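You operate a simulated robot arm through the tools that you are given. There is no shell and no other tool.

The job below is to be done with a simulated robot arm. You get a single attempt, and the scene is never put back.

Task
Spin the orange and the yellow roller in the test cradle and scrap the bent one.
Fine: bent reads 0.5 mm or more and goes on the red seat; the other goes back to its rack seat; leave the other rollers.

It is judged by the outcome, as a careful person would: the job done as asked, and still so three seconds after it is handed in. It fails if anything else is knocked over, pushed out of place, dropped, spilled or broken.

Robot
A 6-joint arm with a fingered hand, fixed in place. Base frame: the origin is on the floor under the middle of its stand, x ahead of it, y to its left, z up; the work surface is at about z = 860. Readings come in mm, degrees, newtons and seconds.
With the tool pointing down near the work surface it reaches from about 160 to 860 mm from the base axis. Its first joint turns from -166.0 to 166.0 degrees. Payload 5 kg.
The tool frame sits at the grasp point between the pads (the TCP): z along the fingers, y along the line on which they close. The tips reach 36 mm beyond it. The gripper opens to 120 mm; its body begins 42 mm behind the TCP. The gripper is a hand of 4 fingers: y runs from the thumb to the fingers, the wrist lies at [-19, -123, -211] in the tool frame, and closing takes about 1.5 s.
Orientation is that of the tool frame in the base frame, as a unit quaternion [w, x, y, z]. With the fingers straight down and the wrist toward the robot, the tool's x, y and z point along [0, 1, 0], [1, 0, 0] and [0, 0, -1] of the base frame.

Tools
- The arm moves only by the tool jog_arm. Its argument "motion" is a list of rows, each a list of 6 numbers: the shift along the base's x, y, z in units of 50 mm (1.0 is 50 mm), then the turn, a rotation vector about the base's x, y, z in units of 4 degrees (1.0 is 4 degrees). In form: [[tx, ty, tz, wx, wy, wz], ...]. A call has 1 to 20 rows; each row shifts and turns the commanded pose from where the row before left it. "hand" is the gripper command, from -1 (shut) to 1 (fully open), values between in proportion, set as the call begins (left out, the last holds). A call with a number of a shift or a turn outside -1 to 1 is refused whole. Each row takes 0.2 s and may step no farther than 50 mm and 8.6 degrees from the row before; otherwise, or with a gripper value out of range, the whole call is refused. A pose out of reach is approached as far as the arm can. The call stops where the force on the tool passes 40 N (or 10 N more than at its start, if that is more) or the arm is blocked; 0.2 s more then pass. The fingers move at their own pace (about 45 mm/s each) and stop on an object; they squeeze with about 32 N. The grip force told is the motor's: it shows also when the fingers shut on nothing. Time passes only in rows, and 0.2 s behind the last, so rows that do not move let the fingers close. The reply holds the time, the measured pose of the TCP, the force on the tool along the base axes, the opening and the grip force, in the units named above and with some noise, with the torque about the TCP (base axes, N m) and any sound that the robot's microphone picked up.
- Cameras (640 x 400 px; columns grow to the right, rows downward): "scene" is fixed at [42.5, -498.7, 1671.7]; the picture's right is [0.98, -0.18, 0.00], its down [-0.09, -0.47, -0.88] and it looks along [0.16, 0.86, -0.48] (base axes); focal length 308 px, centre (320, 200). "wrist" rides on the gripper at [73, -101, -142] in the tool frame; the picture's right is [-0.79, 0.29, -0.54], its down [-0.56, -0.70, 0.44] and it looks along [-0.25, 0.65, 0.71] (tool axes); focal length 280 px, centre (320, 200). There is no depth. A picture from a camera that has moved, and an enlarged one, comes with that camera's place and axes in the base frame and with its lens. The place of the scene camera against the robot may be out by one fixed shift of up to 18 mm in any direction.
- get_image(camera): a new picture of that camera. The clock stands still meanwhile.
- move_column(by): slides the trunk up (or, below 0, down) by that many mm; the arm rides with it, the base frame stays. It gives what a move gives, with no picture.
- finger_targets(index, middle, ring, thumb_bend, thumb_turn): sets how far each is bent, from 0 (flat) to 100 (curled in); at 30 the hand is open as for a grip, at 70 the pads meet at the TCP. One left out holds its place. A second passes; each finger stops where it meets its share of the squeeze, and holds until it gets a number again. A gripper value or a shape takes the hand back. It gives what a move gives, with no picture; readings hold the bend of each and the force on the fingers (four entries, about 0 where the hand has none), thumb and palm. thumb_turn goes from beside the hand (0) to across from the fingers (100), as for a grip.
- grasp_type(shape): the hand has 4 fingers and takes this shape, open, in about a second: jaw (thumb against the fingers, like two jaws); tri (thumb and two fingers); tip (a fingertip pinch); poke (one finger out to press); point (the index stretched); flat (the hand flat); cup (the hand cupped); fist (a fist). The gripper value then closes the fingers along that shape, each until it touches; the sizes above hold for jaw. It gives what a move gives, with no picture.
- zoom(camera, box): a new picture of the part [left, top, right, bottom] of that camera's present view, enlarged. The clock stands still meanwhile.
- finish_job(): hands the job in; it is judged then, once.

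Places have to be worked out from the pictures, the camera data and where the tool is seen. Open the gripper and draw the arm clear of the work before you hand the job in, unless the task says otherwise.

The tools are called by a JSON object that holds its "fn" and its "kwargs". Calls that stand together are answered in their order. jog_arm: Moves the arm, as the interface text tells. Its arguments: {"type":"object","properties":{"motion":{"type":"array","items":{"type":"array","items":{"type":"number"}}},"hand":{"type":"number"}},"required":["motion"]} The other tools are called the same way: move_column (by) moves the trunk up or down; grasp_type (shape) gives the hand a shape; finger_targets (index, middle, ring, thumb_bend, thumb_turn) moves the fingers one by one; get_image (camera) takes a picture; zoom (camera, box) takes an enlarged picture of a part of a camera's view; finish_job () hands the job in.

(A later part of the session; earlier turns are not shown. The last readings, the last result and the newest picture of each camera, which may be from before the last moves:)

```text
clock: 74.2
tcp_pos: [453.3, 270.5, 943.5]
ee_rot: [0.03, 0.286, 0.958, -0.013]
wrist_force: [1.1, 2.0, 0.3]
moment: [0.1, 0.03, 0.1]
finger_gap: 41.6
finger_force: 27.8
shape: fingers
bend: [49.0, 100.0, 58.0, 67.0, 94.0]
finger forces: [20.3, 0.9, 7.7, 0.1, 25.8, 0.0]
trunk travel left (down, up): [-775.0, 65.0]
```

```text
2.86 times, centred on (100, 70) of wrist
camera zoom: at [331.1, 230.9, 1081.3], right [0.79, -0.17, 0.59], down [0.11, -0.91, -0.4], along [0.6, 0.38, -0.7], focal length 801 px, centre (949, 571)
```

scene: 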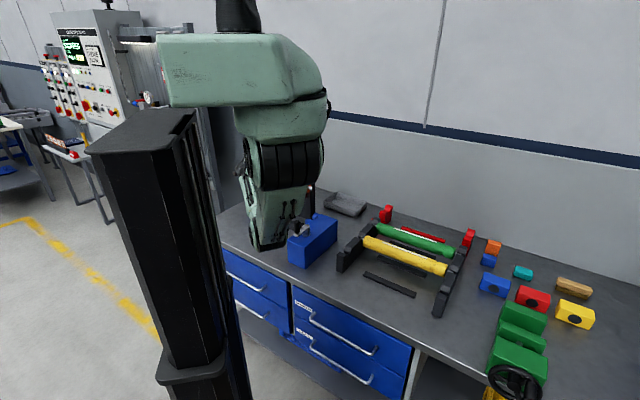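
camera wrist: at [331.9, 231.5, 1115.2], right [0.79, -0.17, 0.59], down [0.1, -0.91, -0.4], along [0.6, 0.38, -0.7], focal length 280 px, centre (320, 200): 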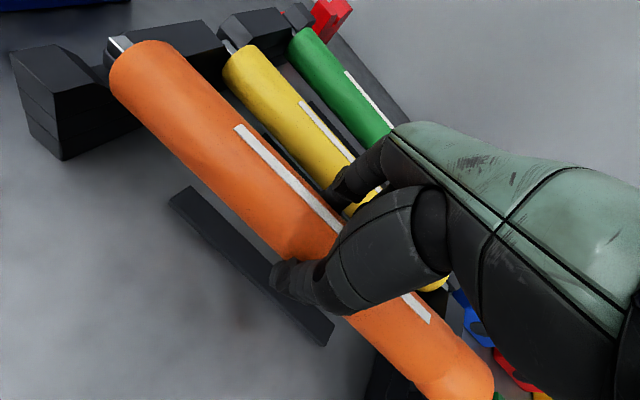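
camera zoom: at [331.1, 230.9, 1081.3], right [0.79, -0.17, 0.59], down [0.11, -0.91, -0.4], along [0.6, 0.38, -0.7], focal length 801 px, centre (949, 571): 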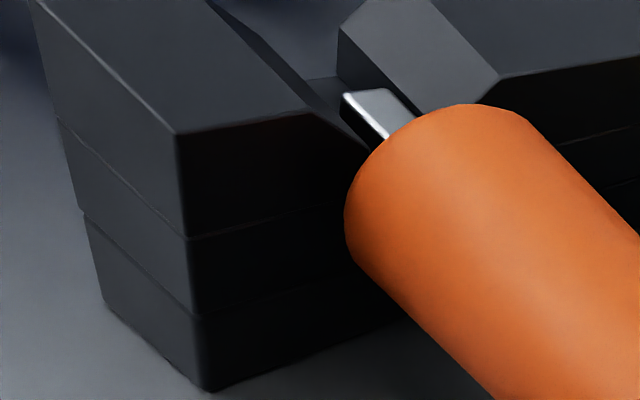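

It's touching the front side of the V on the right, with a slight push toward +e2. I'll nudge 2 mm back and keep lowering gently.

{"fn": "jog_arm", "kwargs": {"motion": [[0.03, 0.03, 0, 0, 0, 0], [0, 0, -0.05, 0, 0, 0], [0, 0, -0.05, 0, 0, 0], [0, 0, 0, 0, 0, 0]]}}

{"fn": "zoom", "kwargs": {"camera": "scene", "box": [415, 250, 475, 310]}}

{"fn": "zoom", "kwargs": {"camera": "wrist", "box": [20, 0, 180, 140]}}

```text
clock: 75.2
tcp_pos: [454.8, 272.8, 937.1]
ee_rot: [0.028, 0.285, 0.958, -0.015]
wrist_force: [0.3, 0.1, -3.1]
moment: [0.23, 0.23, 0.07]
finger_gap: 41.7
finger_force: 27.3
shape: fingers
bend: [49.0, 100.0, 58.0, 67.0, 94.0]
finger forces: [19.8, 0.0, 8.0, 0.0, 26.9, 0.0]
trunk travel left (down, up): [-775.0, 65.0]
```

```text
6.67 times, centred on (445, 280) of scene
camera zoom: at [42.5, -498.7, 1671.7], right [0.98, -0.18, 0.0], down [-0.09, -0.47, -0.88], along [0.16, 0.86, -0.48], focal length 2054 px, centre (-513, -333)
```

zoom: 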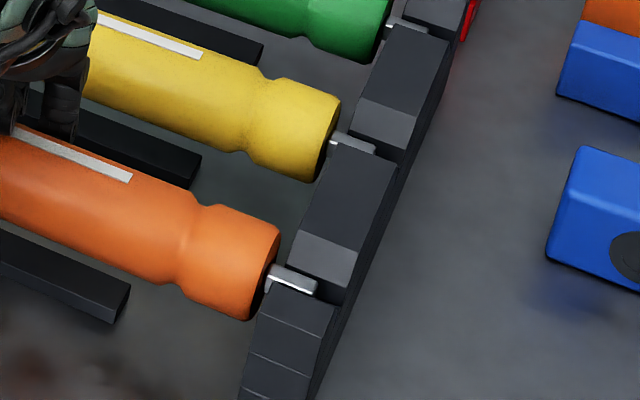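

```text
2.86 times, centred on (100, 70) of wrist
camera zoom: at [332.4, 232.4, 1075.2], right [0.79, -0.17, 0.59], down [0.1, -0.91, -0.4], along [0.6, 0.38, -0.7], focal length 801 px, centre (949, 571)
```

zoom: 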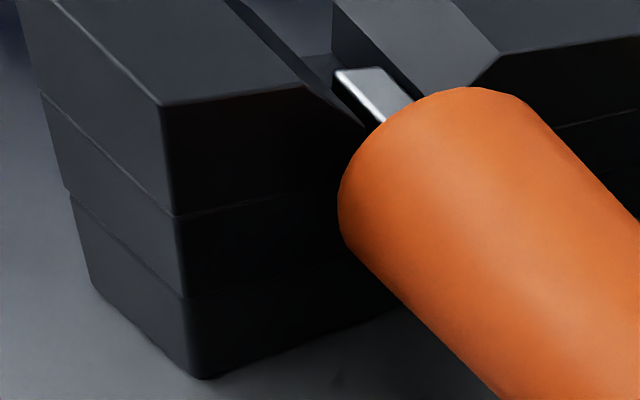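

The left end is seated; I'll lower a bit more until the right end takes the load.

{"fn": "jog_arm", "kwargs": {"motion": [[0, 0, -0.04, 0, 0, 0], [0, 0, -0.04, 0, 0, 0], [0, 0, 0, 0, 0, 0]]}}

{"fn": "zoom", "kwargs": {"camera": "scene", "box": [415, 250, 475, 310]}}

```text
clock: 76.0
tcp_pos: [455.6, 272.3, 935.0]
ee_rot: [0.03, 0.286, 0.958, -0.014]
wrist_force: [0.4, -0.4, 5.3]
moment: [0.37, 0.18, 0.1]
finger_gap: 41.3
finger_force: 28.0
shape: fingers
bend: [49.0, 100.0, 58.0, 67.0, 94.0]
finger forces: [20.7, 0.0, 7.9, 0.0, 26.1, 0.0]
trunk travel left (down, up): [-775.0, 65.0]
```

```text
6.67 times, centred on (445, 280) of scene
camera zoom: at [42.5, -498.7, 1671.7], right [0.98, -0.18, 0.0], down [-0.09, -0.47, -0.88], along [0.16, 0.86, -0.48], focal length 2054 px, centre (-513, -333)
```

zoom: 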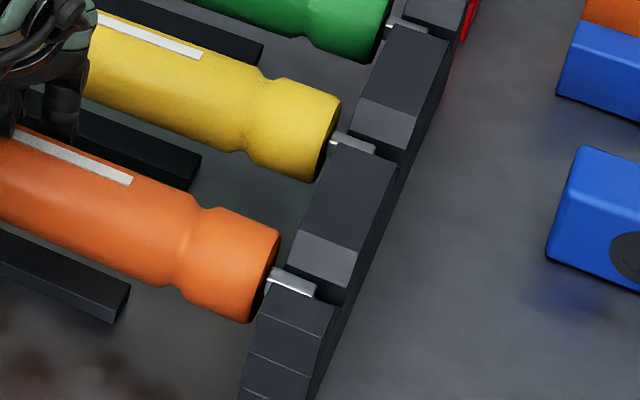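

The orange roller is seated again (force reversed to +5 N). I'll open index, ring and thumb.

{"fn": "finger_targets", "kwargs": {"index": 30, "ring": 30, "thumb_bend": 30}}

{"fn": "get_image", "kwargs": {"camera": "wrist"}}

{"fn": "zoom", "kwargs": {"camera": "scene", "box": [340, 200, 480, 320]}}

```text
clock: 77.0
tcp_pos: [455.8, 272.6, 934.1]
ee_rot: [0.029, 0.285, 0.958, -0.013]
wrist_force: [2.0, 2.9, 9.7]
moment: [0.06, -0.16, 0.02]
finger_gap: 123.0
finger_force: 5.1
shape: fingers
bend: [30.0, 100.0, 30.0, 30.0, 97.0]
finger forces: [0.0, 10.2, 0.0, 0.0, 0.1, 0.0]
trunk travel left (down, up): [-775.0, 65.0]
```

```text
taken
camera wrist: at [332.8, 232.7, 1072.2], right [0.79, -0.17, 0.59], down [0.11, -0.91, -0.4], along [0.6, 0.38, -0.7], focal length 280 px, centre (320, 200)
```

wrist: 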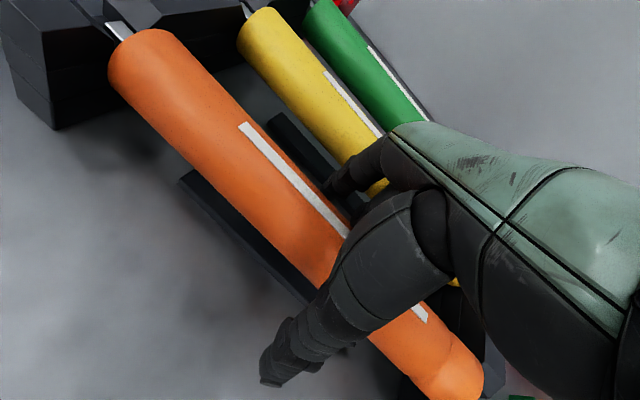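

```text
3.33 times, centred on (410, 260) of scene
camera zoom: at [42.5, -498.7, 1671.7], right [0.98, -0.18, 0.0], down [-0.09, -0.47, -0.88], along [0.16, 0.86, -0.48], focal length 1027 px, centre (20, 0)
```

zoom: 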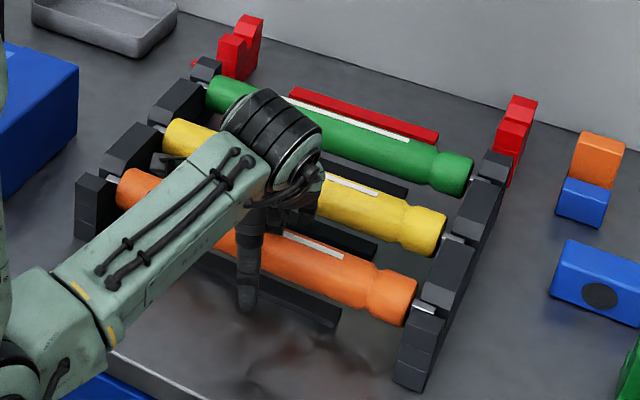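

The curled middle finger rests lightly on the roller's top, so I'll lift straight off, then square the hand back to the bench axes.

{"fn": "jog_arm", "kwargs": {"motion": [[0, 0, 0.2, 0, 0, 0], [0, 0, 0.4, 0, 0, 0], [0, 0, 0.5, 0, 0, 0], [0, 0, 0.3, 0.22, 0.21, -0.99], [0, 0, 0, 0.22, 0.21, -0.99], [0, 0, 0, 0.22, 0.205, -0.99]]}}

{"fn": "zoom", "kwargs": {"camera": "scene", "box": [340, 200, 480, 320]}}

{"fn": "get_image", "kwargs": {"camera": "wrist"}}

```text
clock: 78.4
tcp_pos: [452.7, 271.6, 1004.1]
ee_rot: [-0.002, 0.383, 0.924, -0.002]
wrist_force: [0.2, -0.9, -0.4]
moment: [0.08, 0.02, -0.03]
finger_gap: 123.2
finger_force: 0.2
shape: fingers
bend: [30.0, 100.0, 30.0, 30.0, 97.0]
finger forces: [0.0, 0.0, 0.0, 0.1, 0.1, 0.0]
trunk travel left (down, up): [-775.0, 65.0]
```

```text
3.33 times, centred on (410, 260) of scene
camera zoom: at [42.5, -498.7, 1671.7], right [0.98, -0.18, 0.0], down [-0.09, -0.47, -0.88], along [0.16, 0.86, -0.48], focal length 1027 px, centre (20, 0)
```

zoom: 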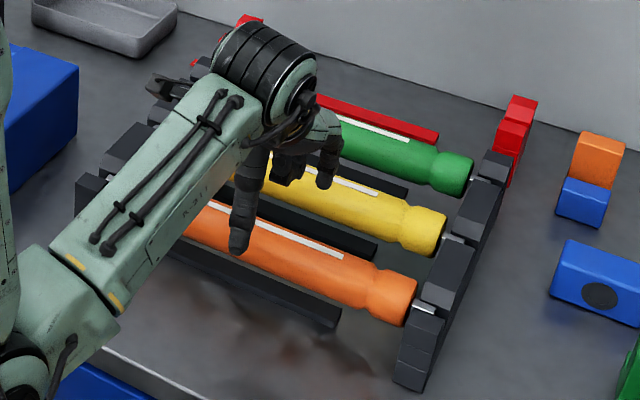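

```text
taken
camera wrist: at [331.6, 250.7, 1146.2], right [0.76, -0.35, 0.54], down [-0.1, -0.89, -0.44], along [0.64, 0.28, -0.72], focal length 280 px, centre (320, 200)
```

wrist: 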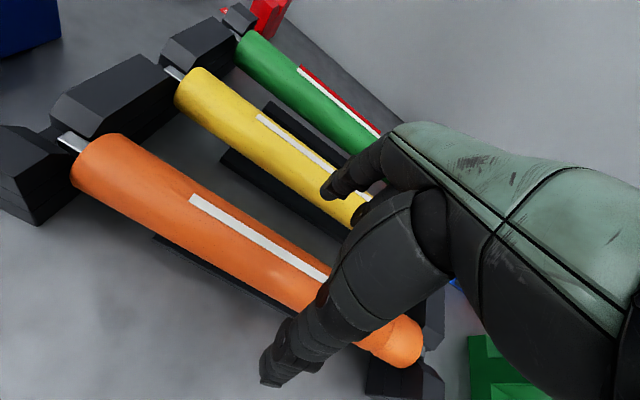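

I'll zoom in on the left and right ends to get the seated roller's axial position precisely.

{"fn": "zoom", "kwargs": {"camera": "wrist", "box": [30, 100, 150, 210]}}

{"fn": "zoom", "kwargs": {"camera": "wrist", "box": [340, 290, 460, 400]}}

{"fn": "zoom", "kwargs": {"camera": "scene", "box": [420, 260, 465, 300]}}

{"fn": "zoom", "kwargs": {"camera": "scene", "box": [350, 225, 400, 275]}}

```text
3.64 times, centred on (90, 155) of wrist
camera zoom: at [331.6, 250.7, 1146.2], right [0.76, -0.35, 0.54], down [-0.1, -0.89, -0.44], along [0.64, 0.28, -0.72], focal length 1020 px, centre (1156, 364)
```

zoom: 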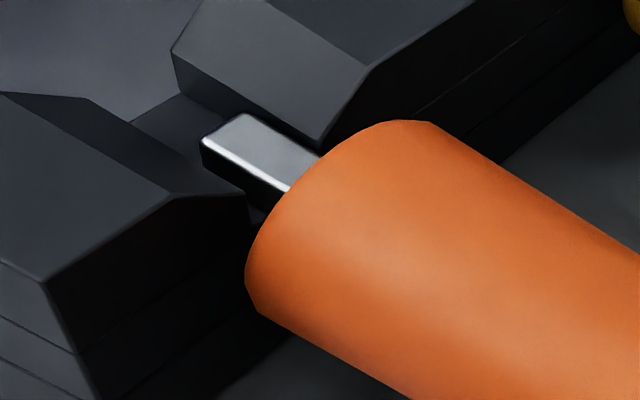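

```text
3.64 times, centred on (400, 345) of wrist
camera zoom: at [331.6, 250.7, 1146.2], right [0.76, -0.35, 0.54], down [-0.1, -0.89, -0.44], along [0.64, 0.28, -0.72], focal length 1020 px, centre (29, -327)
```

zoom: 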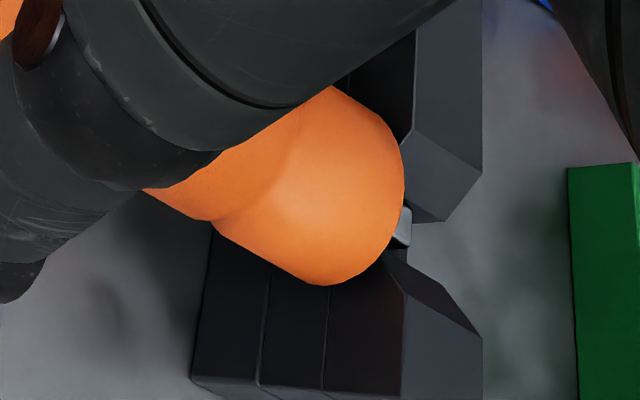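

```text
10.00 times, centred on (442, 280) of scene
camera zoom: at [42.5, -498.7, 1671.7], right [0.98, -0.18, 0.0], down [-0.09, -0.47, -0.88], along [0.16, 0.86, -0.48], focal length 3081 px, centre (-905, -600)
```

zoom: 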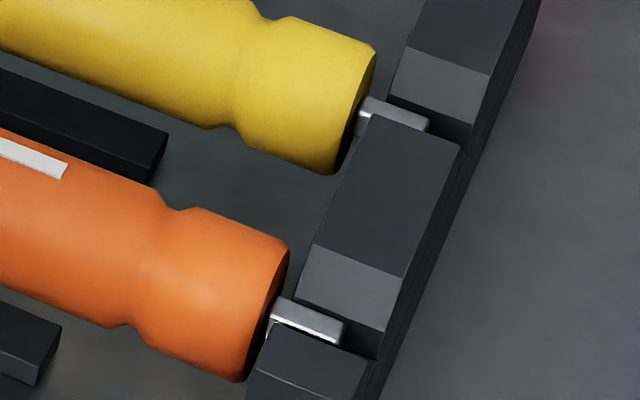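

```text
8.00 times, centred on (375, 250) of scene
camera zoom: at [42.5, -498.7, 1671.7], right [0.98, -0.18, 0.0], down [-0.09, -0.47, -0.88], along [0.16, 0.86, -0.48], focal length 2465 px, centre (-120, -200)
```

zoom: 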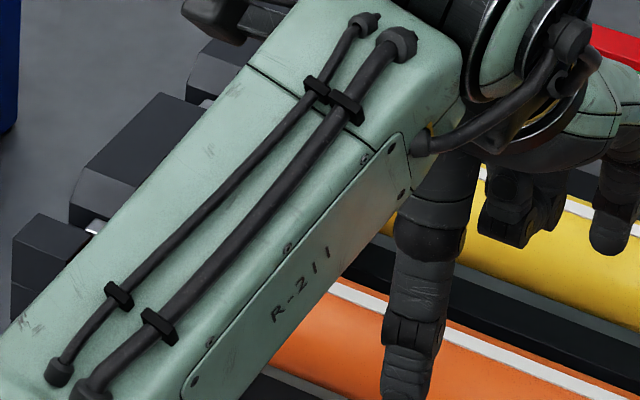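

Updated measurement: roller tips at e1 ≈ -60 and 304, so its centre is at about 122, with the axis at e2 ≈ 519.5, z ≈ 923.5. I'll re-grip with the TCP about 6 mm left of centre (e1 ≈ 116.5) and e2 ≈ 518, descending to z ≈ 937.5.

{"fn": "jog_arm", "kwargs": {"motion": [[-0.04, 0.12, 0, 0, 0, 0], [-0.04, 0.126, 0, 0, 0, 0], [0, 0, -0.35, 0, 0, 0], [0, 0, -0.35, 0, 0, 0], [0, 0, -0.35, 0, 0, 0], [0, 0, -0.27, 0, 0, 0], [0, 0, 0, 0, 0, 0]]}}

{"fn": "finger_targets", "kwargs": {"index": 58, "ring": 58, "thumb_bend": 60}}

```text
clock: 80.0
tcp_pos: [449.7, 283.9, 936.4]
ee_rot: [-0.001, 0.384, 0.923, -0.001]
wrist_force: [0.0, 0.3, 0.2]
moment: [-0.01, -0.03, -0.02]
finger_gap: 123.0
finger_force: 0.1
shape: fingers
bend: [30.0, 100.0, 30.0, 30.0, 97.0]
finger forces: [0.0, 0.1, 0.1, 0.0, 0.0, 0.0]
trunk travel left (down, up): [-775.0, 65.0]
```

```text
clock: 81.0
tcp_pos: [450.1, 283.5, 937.1]
ee_rot: [-0.001, 0.383, 0.924, -0.002]
wrist_force: [0.7, -0.8, 0.0]
moment: [0.03, 0.04, 0.05]
finger_gap: 46.5
finger_force: 3.8
shape: fingers
bend: [55.0, 100.0, 55.0, 57.0, 97.0]
finger forces: [2.1, 0.0, 1.8, 0.1, 3.6, 0.0]
trunk travel left (down, up): [-775.0, 65.0]
```

Contact is well centred (index 2 N, ring 2 N, thumb 4 N). I'll squeeze with index and thumb fully and ring only moderately, so the balance won't yaw the roller.

{"fn": "finger_targets", "kwargs": {"index": 85, "ring": 60, "thumb_bend": 85}}

```text
clock: 82.0
tcp_pos: [449.2, 282.7, 936.2]
ee_rot: [0.0, 0.384, 0.923, -0.002]
wrist_force: [-5.3, -7.0, -2.7]
moment: [-0.17, 0.03, 0.4]
finger_gap: 41.9
finger_force: 25.6
shape: fingers
bend: [53.0, 100.0, 54.0, 64.0, 97.0]
finger forces: [14.1, 0.4, 6.3, 0.1, 30.6, 0.1]
trunk travel left (down, up): [-775.0, 65.0]
```

Index 14 N, ring 6 N, thumb 31 N. I'll lift slowly out of the slots and check.

{"fn": "jog_arm", "kwargs": {"motion": [[0, 0, 0.08, 0, 0, 0], [0, 0, 0.08, 0, 0, 0], [0, 0, 0.08, 0, 0, 0], [0, 0, 0.08, 0, 0, 0], [0, 0, 0.08, 0, 0, 0], [0, 0, 0.08, 0, 0, 0], [0, 0, 0.08, 0, 0, 0], [0, 0, 0.08, 0, 0, 0], [0, 0, 0, 0, 0, 0]]}}

{"fn": "get_image", "kwargs": {"camera": "wrist"}}

{"fn": "zoom", "kwargs": {"camera": "scene", "box": [340, 200, 480, 320]}}

```text
clock: 84.0
tcp_pos: [449.0, 283.3, 969.7]
ee_rot: [-0.001, 0.383, 0.924, -0.002]
wrist_force: [-0.7, -0.6, -4.0]
moment: [-0.03, 0.05, -0.04]
finger_gap: 41.3
finger_force: 27.0
shape: fingers
bend: [51.0, 100.0, 56.0, 66.0, 95.0]
finger forces: [19.5, 4.2, 5.2, 0.1, 25.7, 0.1]
trunk travel left (down, up): [-775.0, 65.0]
```

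```text
taken
camera wrist: at [328.3, 263.1, 1111.7], right [0.76, -0.35, 0.54], down [-0.1, -0.89, -0.44], along [0.64, 0.28, -0.72], focal length 280 px, centre (320, 200)
```

wrist: 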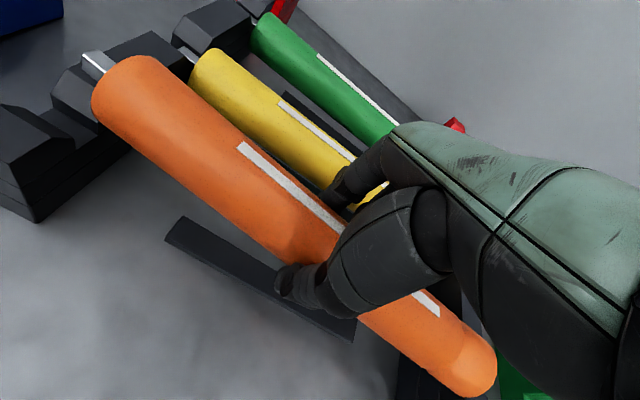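

```text
3.33 times, centred on (410, 260) of scene
camera zoom: at [42.5, -498.7, 1671.7], right [0.98, -0.18, 0.0], down [-0.09, -0.47, -0.88], along [0.16, 0.86, -0.48], focal length 1027 px, centre (20, 0)
```

zoom: 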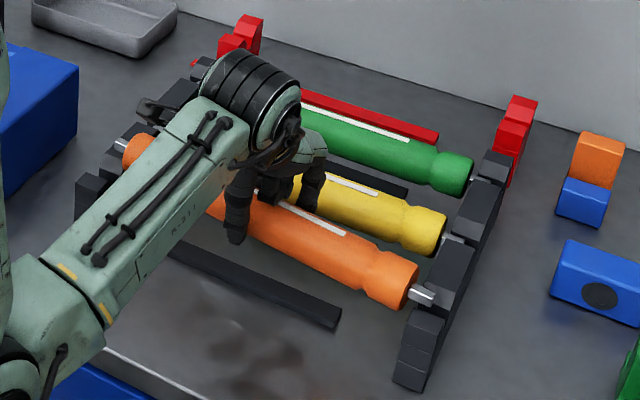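

The roller lifted cleanly with much less yaw. I'll zoom in on both ends to measure its pose in the hand.

{"fn": "zoom", "kwargs": {"camera": "wrist", "box": [60, 20, 200, 140]}}

{"fn": "zoom", "kwargs": {"camera": "wrist", "box": [360, 280, 520, 400]}}

{"fn": "zoom", "kwargs": {"camera": "scene", "box": [355, 230, 445, 300]}}

```text
3.33 times, centred on (130, 80) of wrist
camera zoom: at [328.3, 263.1, 1111.7], right [0.76, -0.35, 0.54], down [-0.1, -0.89, -0.44], along [0.64, 0.28, -0.72], focal length 935 px, centre (953, 600)
```

zoom: 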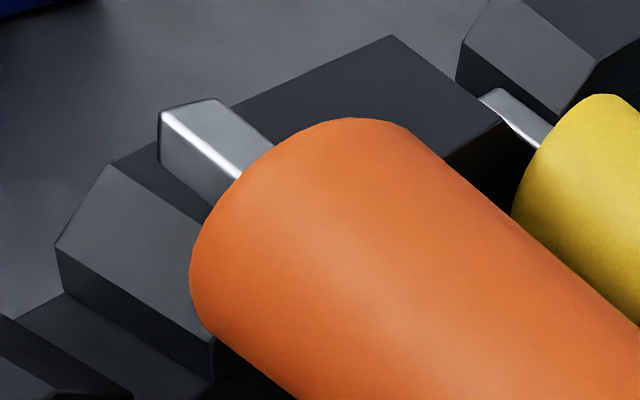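

```text
3.33 times, centred on (440, 340) of wrist
camera zoom: at [328.3, 263.1, 1111.7], right [0.76, -0.35, 0.54], down [-0.1, -0.89, -0.44], along [0.64, 0.28, -0.72], focal length 935 px, centre (-80, -267)
```

zoom: 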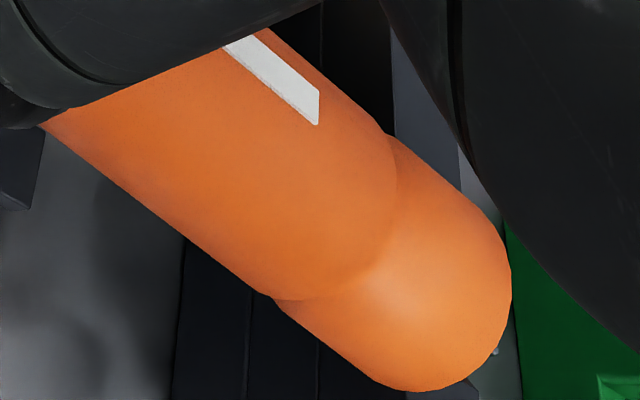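

```text
5.71 times, centred on (400, 265) of scene
camera zoom: at [42.5, -498.7, 1671.7], right [0.98, -0.18, 0.0], down [-0.09, -0.47, -0.88], along [0.16, 0.86, -0.48], focal length 1761 px, centre (-137, -171)
```

zoom: 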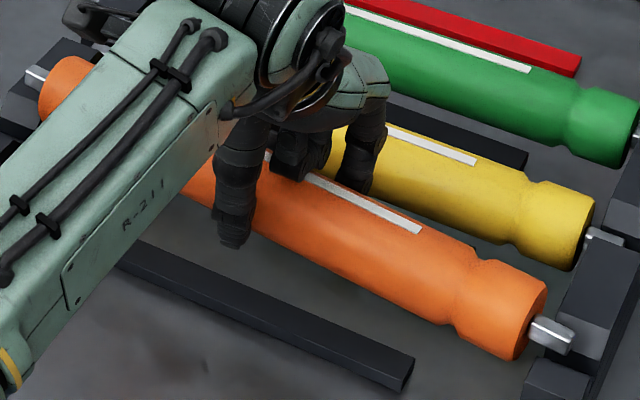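

In-hand pose: yaw only about 6°, level, with the roller centre about 3 mm right of the TCP. I'll lift to z≈1112, turn the hand +6.3° to make the roller parallel to the cradle, then carry it over.

{"fn": "jog_arm", "kwargs": {"motion": [[0, 0, 0.4, 0, 0, 0], [0, 0, 0.4, 0, 0, 0.3], [0, 0, 0.4, 0, 0, 0.3], [0, 0, 0.4, 0, 0, 0.3], [0, 0, 0.4, 0, 0, 0.3], [0, 0, 0.4, 0, 0, 0.375], [0, 0, 0.45, 0, 0, 0]]}}

{"fn": "jog_arm", "kwargs": {"motion": [[-0.2, 0.27, 0, 0, 0, 0], [-0.3, 0.41, 0, 0, 0, 0], [-0.403, 0.525, 0, 0, 0, 0], [-0.403, 0.525, 0, 0, 0, 0], [-0.403, 0.525, 0, 0, 0, 0], [-0.403, 0.525, 0, 0, 0, 0], [-0.403, 0.525, 0, 0, 0, 0], [-0.403, 0.525, 0, 0, 0, 0], [-0.403, 0.525, 0, 0, 0, 0], [-0.403, 0.525, 0, 0, 0, 0], [-0.403, 0.525, 0, 0, 0, 0], [-0.403, 0.525, 0, 0, 0, 0], [-0.403, 0.525, 0, 0, 0, 0], [-0.403, 0.525, 0, 0, 0, 0], [-0.403, 0.525, 0, 0, 0, 0], [-0.403, 0.525, 0, 0, 0, 0], [-0.403, 0.525, 0, 0, 0, 0], [-0.403, 0.525, 0, 0, 0, 0], [-0.306, 0.386, 0, 0, 0, 0]]}}

{"fn": "jog_arm", "kwargs": {"motion": [[0, 0, 0, 0.53, -0.53, 0], [0, 0, 0, 0.53, -0.53, 0], [0, 0, -0.2, 0.53, -0.53, 0], [0, 0, -0.4, 0.53, -0.53, 0], [0, 0, -0.4, 0.53, -0.53, 0], [0, 0, -0.4, 0, 0, 0], [0, 0, 0, 0, 0, 0]]}}

{"fn": "get_image", "kwargs": {"camera": "wrist"}}

{"fn": "zoom", "kwargs": {"camera": "wrist", "box": [0, 0, 200, 160]}}

{"fn": "zoom", "kwargs": {"camera": "scene", "box": [290, 180, 350, 230]}}

```text
clock: 85.6
tcp_pos: [450.0, 283.1, 1112.0]
ee_rot: [0.0, 0.331, 0.944, -0.002]
wrist_force: [0.3, 0.2, -5.7]
moment: [-0.04, 0.01, 0.02]
finger_gap: 41.5
finger_force: 27.1
shape: fingers
bend: [50.0, 100.0, 56.0, 66.0, 95.0]
finger forces: [19.7, 4.0, 5.1, 0.0, 25.6, 0.0]
trunk travel left (down, up): [-775.0, 65.0]
```

```text
clock: 89.6
tcp_pos: [83.8, 758.1, 1111.2]
ee_rot: [0.001, 0.332, 0.943, -0.003]
wrist_force: [-0.5, 0.2, -5.7]
moment: [-0.01, 0.04, 0.04]
finger_gap: 41.6
finger_force: 27.2
shape: fingers
bend: [50.0, 100.0, 56.0, 66.0, 95.0]
finger forces: [20.0, 3.8, 4.9, 0.0, 25.6, 0.1]
trunk travel left (down, up): [-775.0, 65.0]
```

```text
clock: 91.2
tcp_pos: [84.4, 757.7, 1042.4]
ee_rot: [0.056, 0.329, 0.935, 0.116]
wrist_force: [0.0, -0.4, -5.6]
moment: [-0.03, 0.07, 0.0]
finger_gap: 41.3
finger_force: 26.8
shape: fingers
bend: [50.0, 100.0, 56.0, 66.0, 95.0]
finger forces: [19.4, 3.3, 4.8, 0.0, 25.9, 0.0]
trunk travel left (down, up): [-775.0, 65.0]
```

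```text
taken
camera wrist: at [-56.9, 700.4, 1150.7], right [0.69, -0.38, 0.62], down [0.09, -0.8, -0.59], along [0.72, 0.46, -0.52], focal length 280 px, centre (320, 200)
```

wrist: 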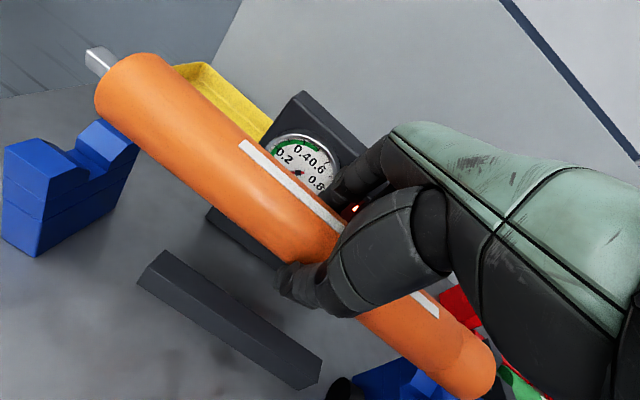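

```text
2.50 times, centred on (100, 80) of wrist
camera zoom: at [-56.9, 700.4, 1150.7], right [0.69, -0.38, 0.62], down [0.09, -0.8, -0.59], along [0.72, 0.46, -0.52], focal length 701 px, centre (870, 500)
```

zoom: 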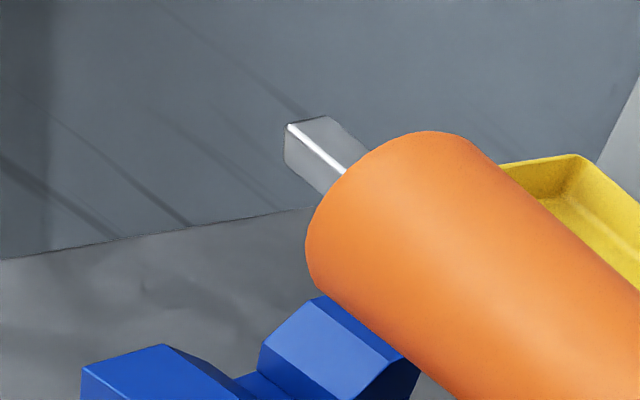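

```text
8.00 times, centred on (320, 205) of scene
camera zoom: at [42.5, -498.7, 1671.7], right [0.98, -0.18, 0.0], down [-0.09, -0.47, -0.88], along [0.16, 0.86, -0.48], focal length 2465 px, centre (320, 160)
```

zoom: 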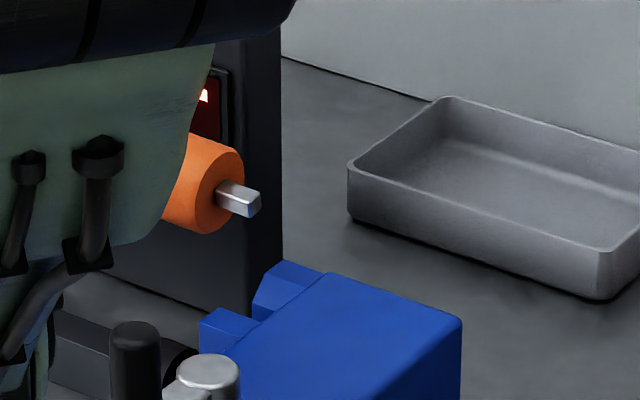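

The left tip projects to e2 ≈ 604, and the right tip shows about 9 mm of engagement, so the roller is parallel and about 5 mm in front of the slot line. That's what I want for slipping past the feeler. I'll nudge 2 mm right and descend.

{"fn": "jog_arm", "kwargs": {"motion": [[0.03, -0.03, -0.15, 0, 0, 0], [0, 0, -0.2, 0, 0, 0], [0, 0, -0.2, 0, 0, 0], [0, 0, -0.2, 0, 0, 0], [0, 0, -0.1, 0, 0, 0], [0, 0, 0, 0, 0, 0]]}}

{"fn": "get_image", "kwargs": {"camera": "wrist"}}

{"fn": "zoom", "kwargs": {"camera": "wrist", "box": [0, 0, 200, 160]}}

{"fn": "zoom", "kwargs": {"camera": "scene", "box": [300, 190, 345, 226]}}

{"fn": "zoom", "kwargs": {"camera": "wrist", "box": [290, 140, 400, 230]}}

```text
clock: 92.6
tcp_pos: [87.5, 754.8, 999.0]
ee_rot: [0.057, 0.33, 0.935, 0.116]
wrist_force: [-0.2, 0.1, -5.5]
moment: [-0.04, 0.04, 0.0]
finger_gap: 41.2
finger_force: 26.7
shape: fingers
bend: [50.0, 100.0, 56.0, 66.0, 95.0]
finger forces: [19.4, 3.3, 4.8, 0.0, 25.9, 0.1]
trunk travel left (down, up): [-775.0, 65.0]
```

```text
taken
camera wrist: at [-54.6, 699.1, 1108.1], right [0.69, -0.38, 0.62], down [0.09, -0.8, -0.59], along [0.72, 0.46, -0.52], focal length 280 px, centre (320, 200)
```

wrist: 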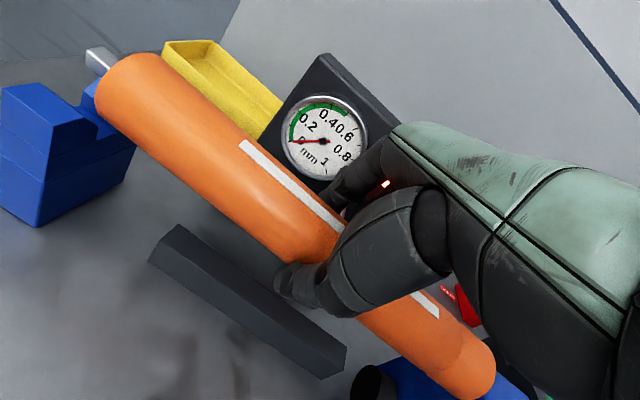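

```text
2.50 times, centred on (100, 80) of wrist
camera zoom: at [-54.6, 699.1, 1108.1], right [0.69, -0.38, 0.62], down [0.09, -0.8, -0.59], along [0.72, 0.46, -0.52], focal length 701 px, centre (870, 500)
```

zoom: 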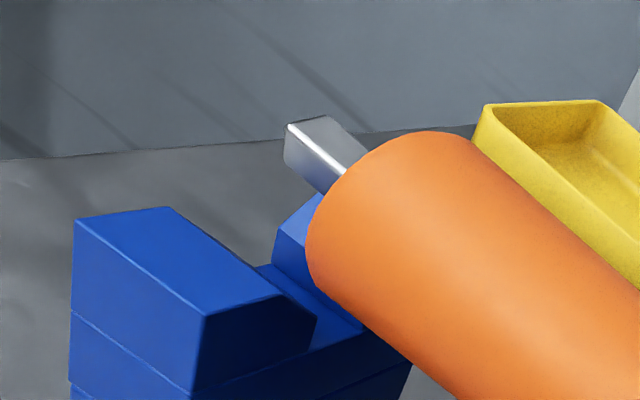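

```text
11.11 times, centred on (322, 208) of scene
camera zoom: at [42.5, -498.7, 1671.7], right [0.98, -0.18, 0.0], down [-0.09, -0.47, -0.88], along [0.16, 0.86, -0.48], focal length 3424 px, centre (292, 111)
```

zoom: 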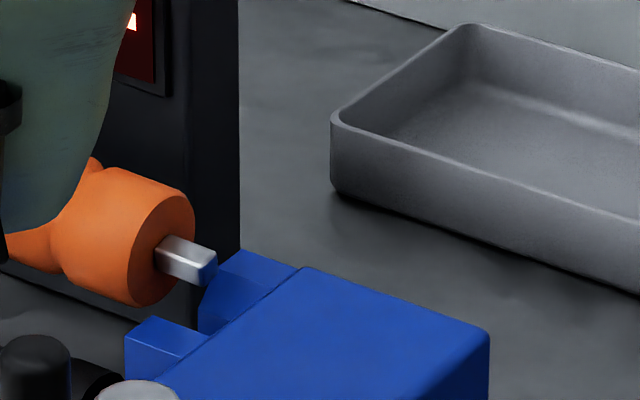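

```text
4.44 times, centred on (345, 185) of wrist
camera zoom: at [-54.6, 699.1, 1108.1], right [0.69, -0.38, 0.62], down [0.09, -0.8, -0.59], along [0.72, 0.46, -0.52], focal length 1246 px, centre (209, 267)
```

zoom: 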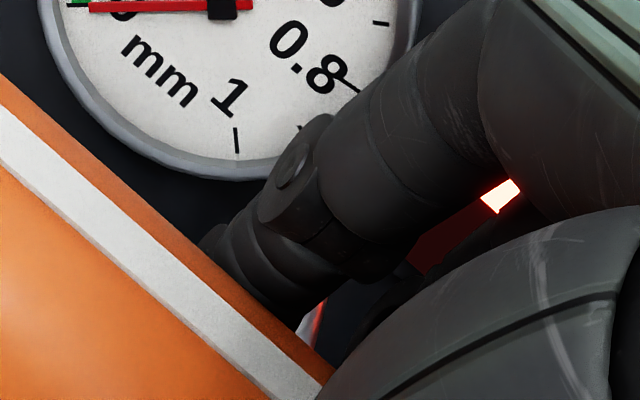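

Alignment is consistent: left tip at e2 ≈ 603, z ≈ 990, right tip a few millimetres lower. I'll continue down in small steps.

{"fn": "jog_arm", "kwargs": {"motion": [[0, 0, -0.1, 0, 0, 0], [0, 0, -0.1, 0, 0, 0], [0, 0, -0.1, 0, 0, 0], [0, 0, 0, 0, 0, 0]]}}

{"fn": "zoom", "kwargs": {"camera": "wrist", "box": [0, 0, 200, 160]}}

{"fn": "zoom", "kwargs": {"camera": "scene", "box": [300, 190, 345, 226]}}

{"fn": "zoom", "kwargs": {"camera": "wrist", "box": [290, 140, 400, 230]}}

```text
clock: 93.6
tcp_pos: [88.5, 756.9, 984.3]
ee_rot: [0.056, 0.33, 0.935, 0.115]
wrist_force: [0.2, -0.1, -5.8]
moment: [-0.01, 0.04, 0.02]
finger_gap: 41.4
finger_force: 26.2
shape: fingers
bend: [50.0, 100.0, 56.0, 66.0, 95.0]
finger forces: [19.4, 3.2, 4.8, 0.0, 25.9, 0.0]
trunk travel left (down, up): [-775.0, 65.0]
```

```text
2.50 times, centred on (100, 80) of wrist
camera zoom: at [-54.2, 698.9, 1093.3], right [0.69, -0.38, 0.62], down [0.09, -0.8, -0.59], along [0.72, 0.46, -0.52], focal length 701 px, centre (870, 500)
```

zoom: 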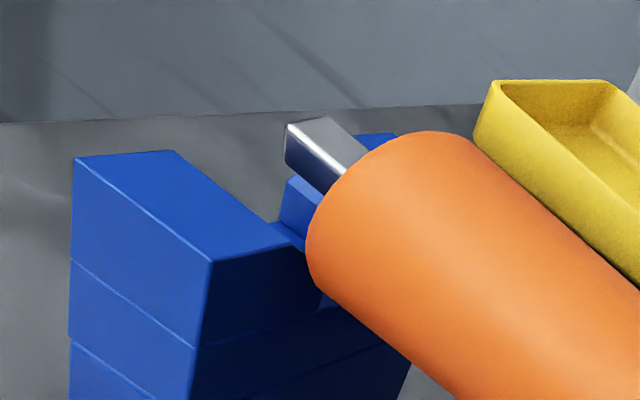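

```text
11.11 times, centred on (322, 208) of scene
camera zoom: at [42.5, -498.7, 1671.7], right [0.98, -0.18, 0.0], down [-0.09, -0.47, -0.88], along [0.16, 0.86, -0.48], focal length 3424 px, centre (292, 111)
```

zoom: 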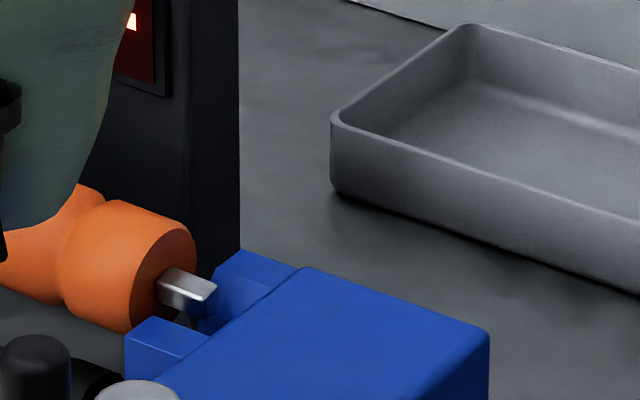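

```text
4.44 times, centred on (345, 185) of wrist
camera zoom: at [-54.2, 698.9, 1093.3], right [0.69, -0.38, 0.62], down [0.09, -0.8, -0.59], along [0.72, 0.46, -0.52], focal length 1246 px, centre (209, 267)
```

zoom: 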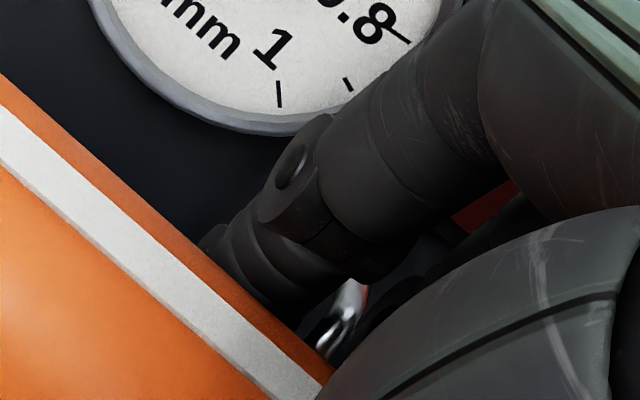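

No contact this time at the height where it hit before. I'll continue in 8 mm stages.

{"fn": "jog_arm", "kwargs": {"motion": [[0, 0, -0.08, 0, 0, 0], [0, 0, -0.08, 0, 0, 0], [0, 0, 0, 0, 0, 0]]}}

{"fn": "zoom", "kwargs": {"camera": "wrist", "box": [0, 0, 200, 160]}}

{"fn": "zoom", "kwargs": {"camera": "scene", "box": [300, 190, 345, 226]}}

```text
clock: 94.4
tcp_pos: [88.1, 755.1, 976.3]
ee_rot: [0.056, 0.329, 0.935, 0.116]
wrist_force: [0.5, 0.2, -4.8]
moment: [-0.02, 0.05, 0.03]
finger_gap: 41.5
finger_force: 26.6
shape: fingers
bend: [50.0, 100.0, 56.0, 66.0, 95.0]
finger forces: [19.4, 3.2, 4.8, 0.0, 25.9, 0.0]
trunk travel left (down, up): [-775.0, 65.0]
```

```text
2.50 times, centred on (100, 80) of wrist
camera zoom: at [-54.1, 698.3, 1085.3], right [0.69, -0.38, 0.62], down [0.09, -0.8, -0.59], along [0.72, 0.46, -0.52], focal length 701 px, centre (870, 500)
```

zoom: 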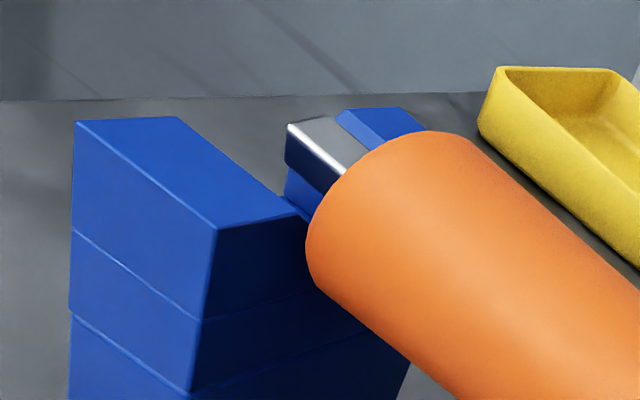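

```text
11.11 times, centred on (322, 208) of scene
camera zoom: at [42.5, -498.7, 1671.7], right [0.98, -0.18, 0.0], down [-0.09, -0.47, -0.88], along [0.16, 0.86, -0.48], focal length 3424 px, centre (292, 111)
```

zoom: 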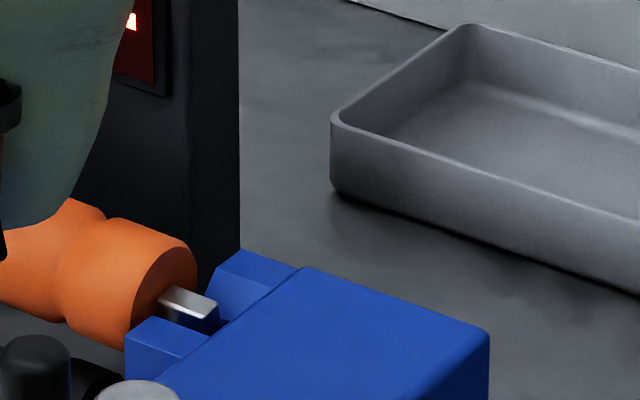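

Both spindles are entering their Vs with no contact. I'll continue down gently.

{"fn": "jog_arm", "kwargs": {"motion": [[0, 0, -0.06, 0, 0, 0], [0.02, 0.02, -0.06, 0, 0, 0], [0, 0, 0, 0, 0, 0]]}}

{"fn": "zoom", "kwargs": {"camera": "wrist", "box": [0, 0, 200, 160]}}

{"fn": "zoom", "kwargs": {"camera": "scene", "box": [300, 190, 345, 226]}}

{"fn": "zoom", "kwargs": {"camera": "wrist", "box": [290, 140, 400, 230]}}

```text
clock: 95.2
tcp_pos: [88.3, 755.9, 971.9]
ee_rot: [0.056, 0.33, 0.935, 0.116]
wrist_force: [0.5, 0.4, -5.8]
moment: [-0.02, 0.06, 0.03]
finger_gap: 41.4
finger_force: 26.5
shape: fingers
bend: [50.0, 100.0, 56.0, 66.0, 95.0]
finger forces: [19.4, 3.1, 4.8, 0.1, 25.9, 0.0]
trunk travel left (down, up): [-775.0, 65.0]
```

```text
2.50 times, centred on (100, 80) of wrist
camera zoom: at [-53.1, 699.0, 1079.7], right [0.69, -0.38, 0.62], down [0.09, -0.8, -0.59], along [0.72, 0.46, -0.52], focal length 701 px, centre (870, 500)
```

zoom: 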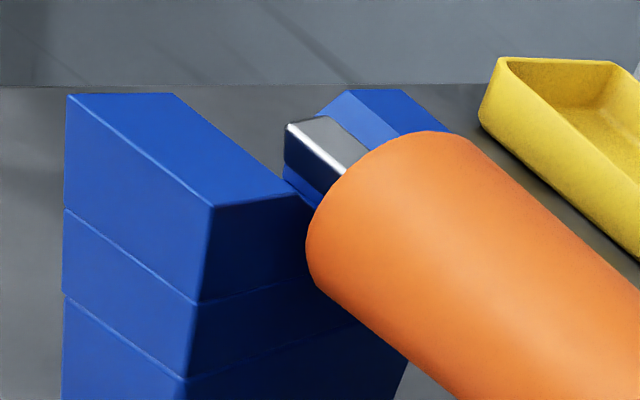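

```text
11.11 times, centred on (322, 208) of scene
camera zoom: at [42.5, -498.7, 1671.7], right [0.98, -0.18, 0.0], down [-0.09, -0.47, -0.88], along [0.16, 0.86, -0.48], focal length 3424 px, centre (292, 111)
```

zoom: 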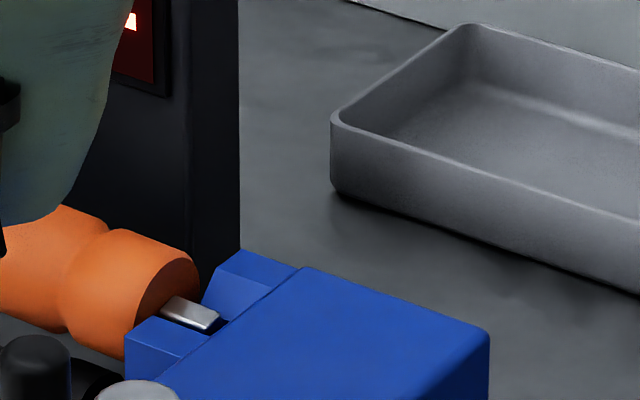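

```text
4.44 times, centred on (345, 185) of wrist
camera zoom: at [-53.1, 699.0, 1079.7], right [0.69, -0.38, 0.62], down [0.09, -0.8, -0.59], along [0.72, 0.46, -0.52], focal length 1246 px, centre (209, 267)
```

zoom: 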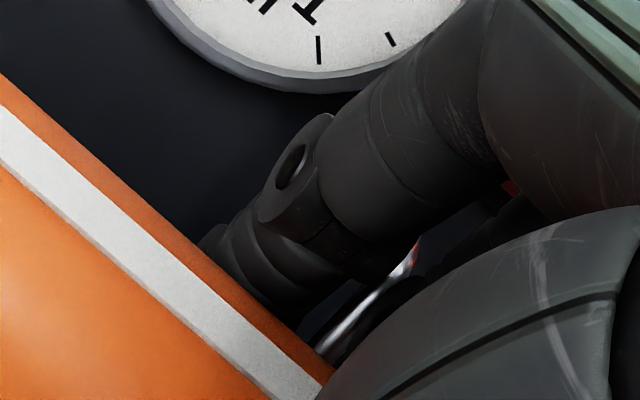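

Still free of contact, with the rod passing cleanly between index and middle/thumb. I'll continue down.

{"fn": "jog_arm", "kwargs": {"motion": [[0.01, 0.01, -0.06, 0, 0, 0], [0.01, 0.01, -0.06, 0, 0, 0], [0, 0, 0, 0, 0, 0]]}}

{"fn": "zoom", "kwargs": {"camera": "wrist", "box": [0, 0, 200, 160]}}

{"fn": "zoom", "kwargs": {"camera": "scene", "box": [300, 190, 345, 226]}}

```text
clock: 96.0
tcp_pos: [90.2, 758.9, 964.6]
ee_rot: [0.056, 0.33, 0.935, 0.116]
wrist_force: [-0.1, -0.6, -4.4]
moment: [-0.04, 0.02, -0.02]
finger_gap: 41.4
finger_force: 26.6
shape: fingers
bend: [50.0, 100.0, 56.0, 66.0, 95.0]
finger forces: [19.4, 3.2, 4.8, 0.1, 25.9, 0.0]
trunk travel left (down, up): [-775.0, 65.0]
```

```text
2.50 times, centred on (100, 80) of wrist
camera zoom: at [-51.9, 700.4, 1073.8], right [0.69, -0.38, 0.62], down [0.09, -0.8, -0.59], along [0.72, 0.46, -0.52], focal length 701 px, centre (870, 500)
```

zoom: 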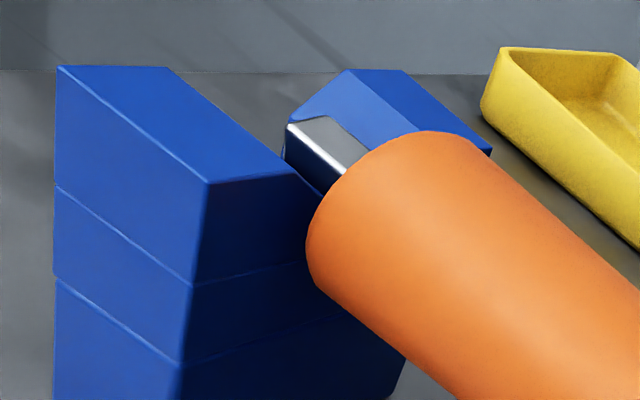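

```text
11.11 times, centred on (322, 208) of scene
camera zoom: at [42.5, -498.7, 1671.7], right [0.98, -0.18, 0.0], down [-0.09, -0.47, -0.88], along [0.16, 0.86, -0.48], focal length 3424 px, centre (292, 111)
```

zoom: 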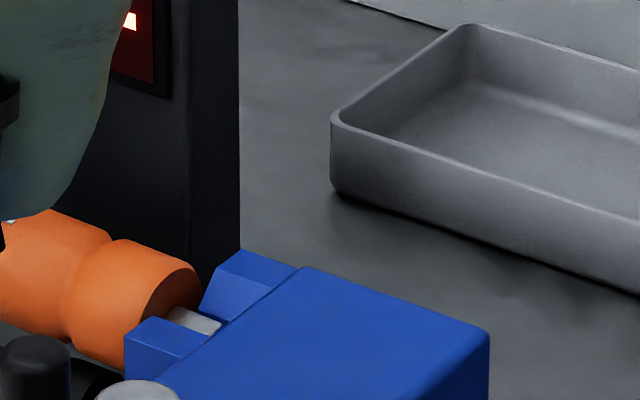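

Both spindles are well inside the Vs now. I'll continue in 3 mm steps until the weight comes off.

{"fn": "jog_arm", "kwargs": {"motion": [[0, 0, -0.06, 0, 0, 0], [0, 0, -0.06, 0, 0, 0], [0, 0, 0, 0, 0, 0]]}}

{"fn": "zoom", "kwargs": {"camera": "wrist", "box": [0, 0, 200, 160]}}

{"fn": "zoom", "kwargs": {"camera": "scene", "box": [300, 190, 345, 226]}}

```text
clock: 96.8
tcp_pos: [91.8, 757.8, 959.6]
ee_rot: [0.056, 0.329, 0.936, 0.116]
wrist_force: [-0.5, 0.9, -2.5]
moment: [-0.24, -0.23, 0.05]
finger_gap: 41.6
finger_force: 29.4
shape: fingers
bend: [51.0, 100.0, 56.0, 66.0, 95.0]
finger forces: [19.2, 8.3, 5.0, 0.0, 27.1, 0.0]
trunk travel left (down, up): [-775.0, 65.0]
```

```text
2.50 times, centred on (100, 80) of wrist
camera zoom: at [-52.1, 700.7, 1067.7], right [0.69, -0.38, 0.62], down [0.09, -0.8, -0.59], along [0.72, 0.46, -0.52], focal length 701 px, centre (870, 500)
```

zoom: 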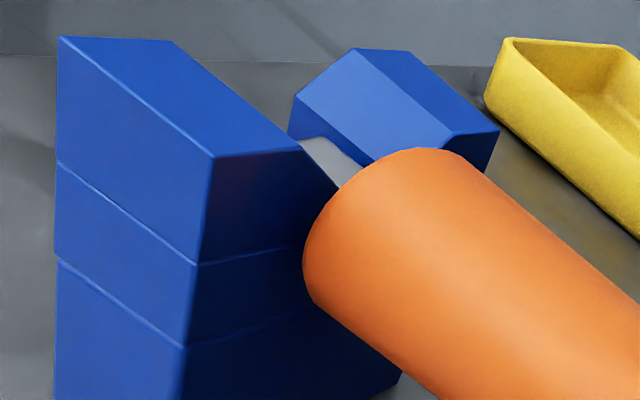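

```text
11.11 times, centred on (322, 208) of scene
camera zoom: at [42.5, -498.7, 1671.7], right [0.98, -0.18, 0.0], down [-0.09, -0.47, -0.88], along [0.16, 0.86, -0.48], focal length 3424 px, centre (292, 111)
```

zoom: 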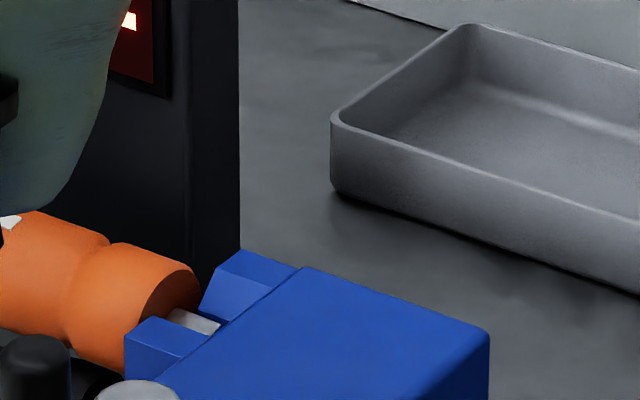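

The right end is down, and the left is just about in its slot. I'll lower a little more until the full weight is carried.

{"fn": "jog_arm", "kwargs": {"motion": [[0, 0, -0.04, 0, 0, 0], [0, 0, -0.04, 0, 0, 0], [0, 0, 0, 0, 0, 0]]}}

{"fn": "zoom", "kwargs": {"camera": "wrist", "box": [0, 0, 200, 160]}}

{"fn": "get_image", "kwargs": {"camera": "wrist"}}

```text
clock: 97.6
tcp_pos: [89.7, 758.1, 958.9]
ee_rot: [0.056, 0.329, 0.935, 0.12]
wrist_force: [0.8, 1.2, 14.6]
moment: [-0.31, -0.37, 0.11]
finger_gap: 41.5
finger_force: 36.4
shape: fingers
bend: [50.0, 100.0, 56.0, 66.0, 95.0]
finger forces: [20.0, 21.8, 5.0, 0.0, 25.9, 0.0]
trunk travel left (down, up): [-775.0, 65.0]
```

```text
2.50 times, centred on (100, 80) of wrist
camera zoom: at [-52.5, 699.7, 1066.9], right [0.69, -0.38, 0.62], down [0.09, -0.8, -0.59], along [0.72, 0.47, -0.51], focal length 701 px, centre (870, 500)
```

zoom: 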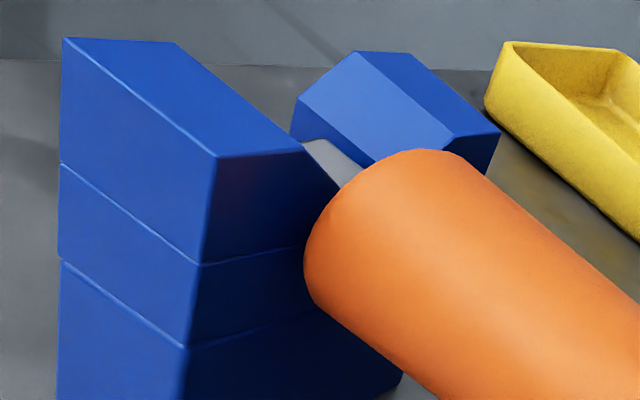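

```text
taken
camera wrist: at [-52.5, 699.7, 1066.9], right [0.69, -0.38, 0.62], down [0.09, -0.8, -0.59], along [0.72, 0.47, -0.51], focal length 280 px, centre (320, 200)
```

wrist: 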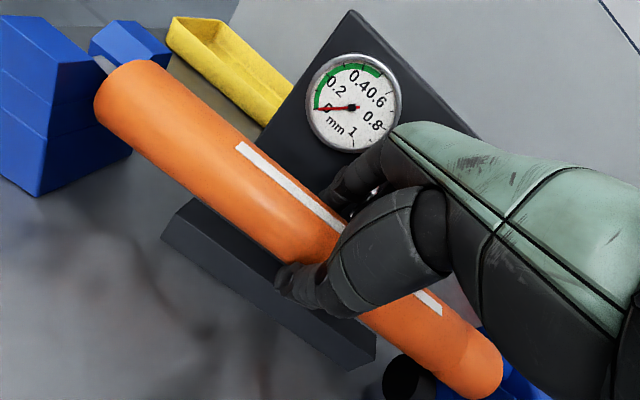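

The roller is seated: +15 N, with the curled middle finger pressing on its top. I'll ease up 1 mm and then open index, ring and thumb.

{"fn": "jog_arm", "kwargs": {"motion": [[0, 0, 0.03, 0, 0, 0], [0, 0, 0, 0, 0, 0]]}}

{"fn": "finger_targets", "kwargs": {"index": 38, "ring": 38, "thumb_bend": 32}}

{"fn": "get_image", "kwargs": {"camera": "wrist"}}

{"fn": "zoom", "kwargs": {"camera": "scene", "box": [290, 185, 350, 235]}}

```text
clock: 98.2
tcp_pos: [89.4, 756.5, 957.4]
ee_rot: [0.056, 0.329, 0.935, 0.117]
wrist_force: [1.7, 2.5, 14.8]
moment: [-0.27, -0.4, 0.03]
finger_gap: 41.3
finger_force: 37.8
shape: fingers
bend: [50.0, 100.0, 56.0, 66.0, 95.0]
finger forces: [20.7, 23.4, 4.8, 0.0, 25.5, 0.0]
trunk travel left (down, up): [-775.0, 65.0]
```

```text
clock: 99.2
tcp_pos: [90.3, 755.7, 957.1]
ee_rot: [0.056, 0.329, 0.935, 0.117]
wrist_force: [4.0, 3.8, 14.0]
moment: [-0.11, -0.15, 0.07]
finger_gap: 108.6
finger_force: 7.1
shape: fingers
bend: [38.0, 100.0, 38.0, 32.0, 97.0]
finger forces: [0.0, 15.0, 0.1, 0.0, 0.1, 0.0]
trunk travel left (down, up): [-775.0, 65.0]
```

```text
taken
camera wrist: at [-52.3, 699.2, 1066.6], right [0.69, -0.38, 0.62], down [0.09, -0.8, -0.59], along [0.72, 0.46, -0.52], focal length 280 px, centre (320, 200)
```

wrist: 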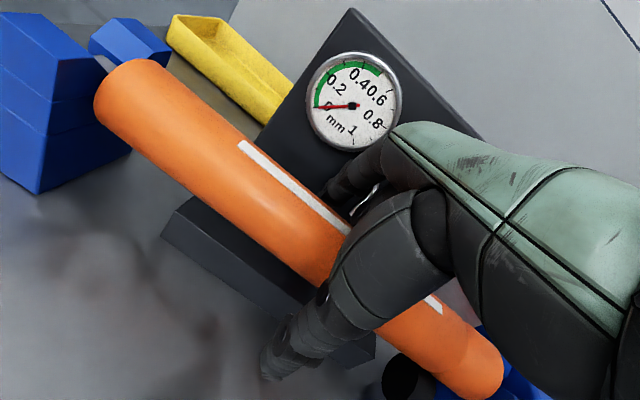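

```text
8.00 times, centred on (320, 210) of scene
camera zoom: at [42.5, -498.7, 1671.7], right [0.98, -0.18, 0.0], down [-0.09, -0.47, -0.88], along [0.16, 0.86, -0.48], focal length 2465 px, centre (320, 120)
```

zoom: 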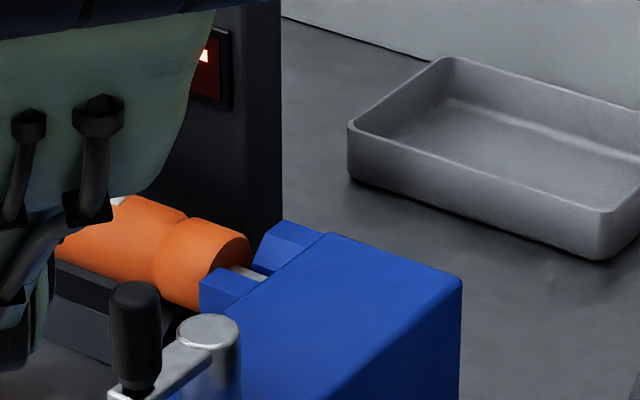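

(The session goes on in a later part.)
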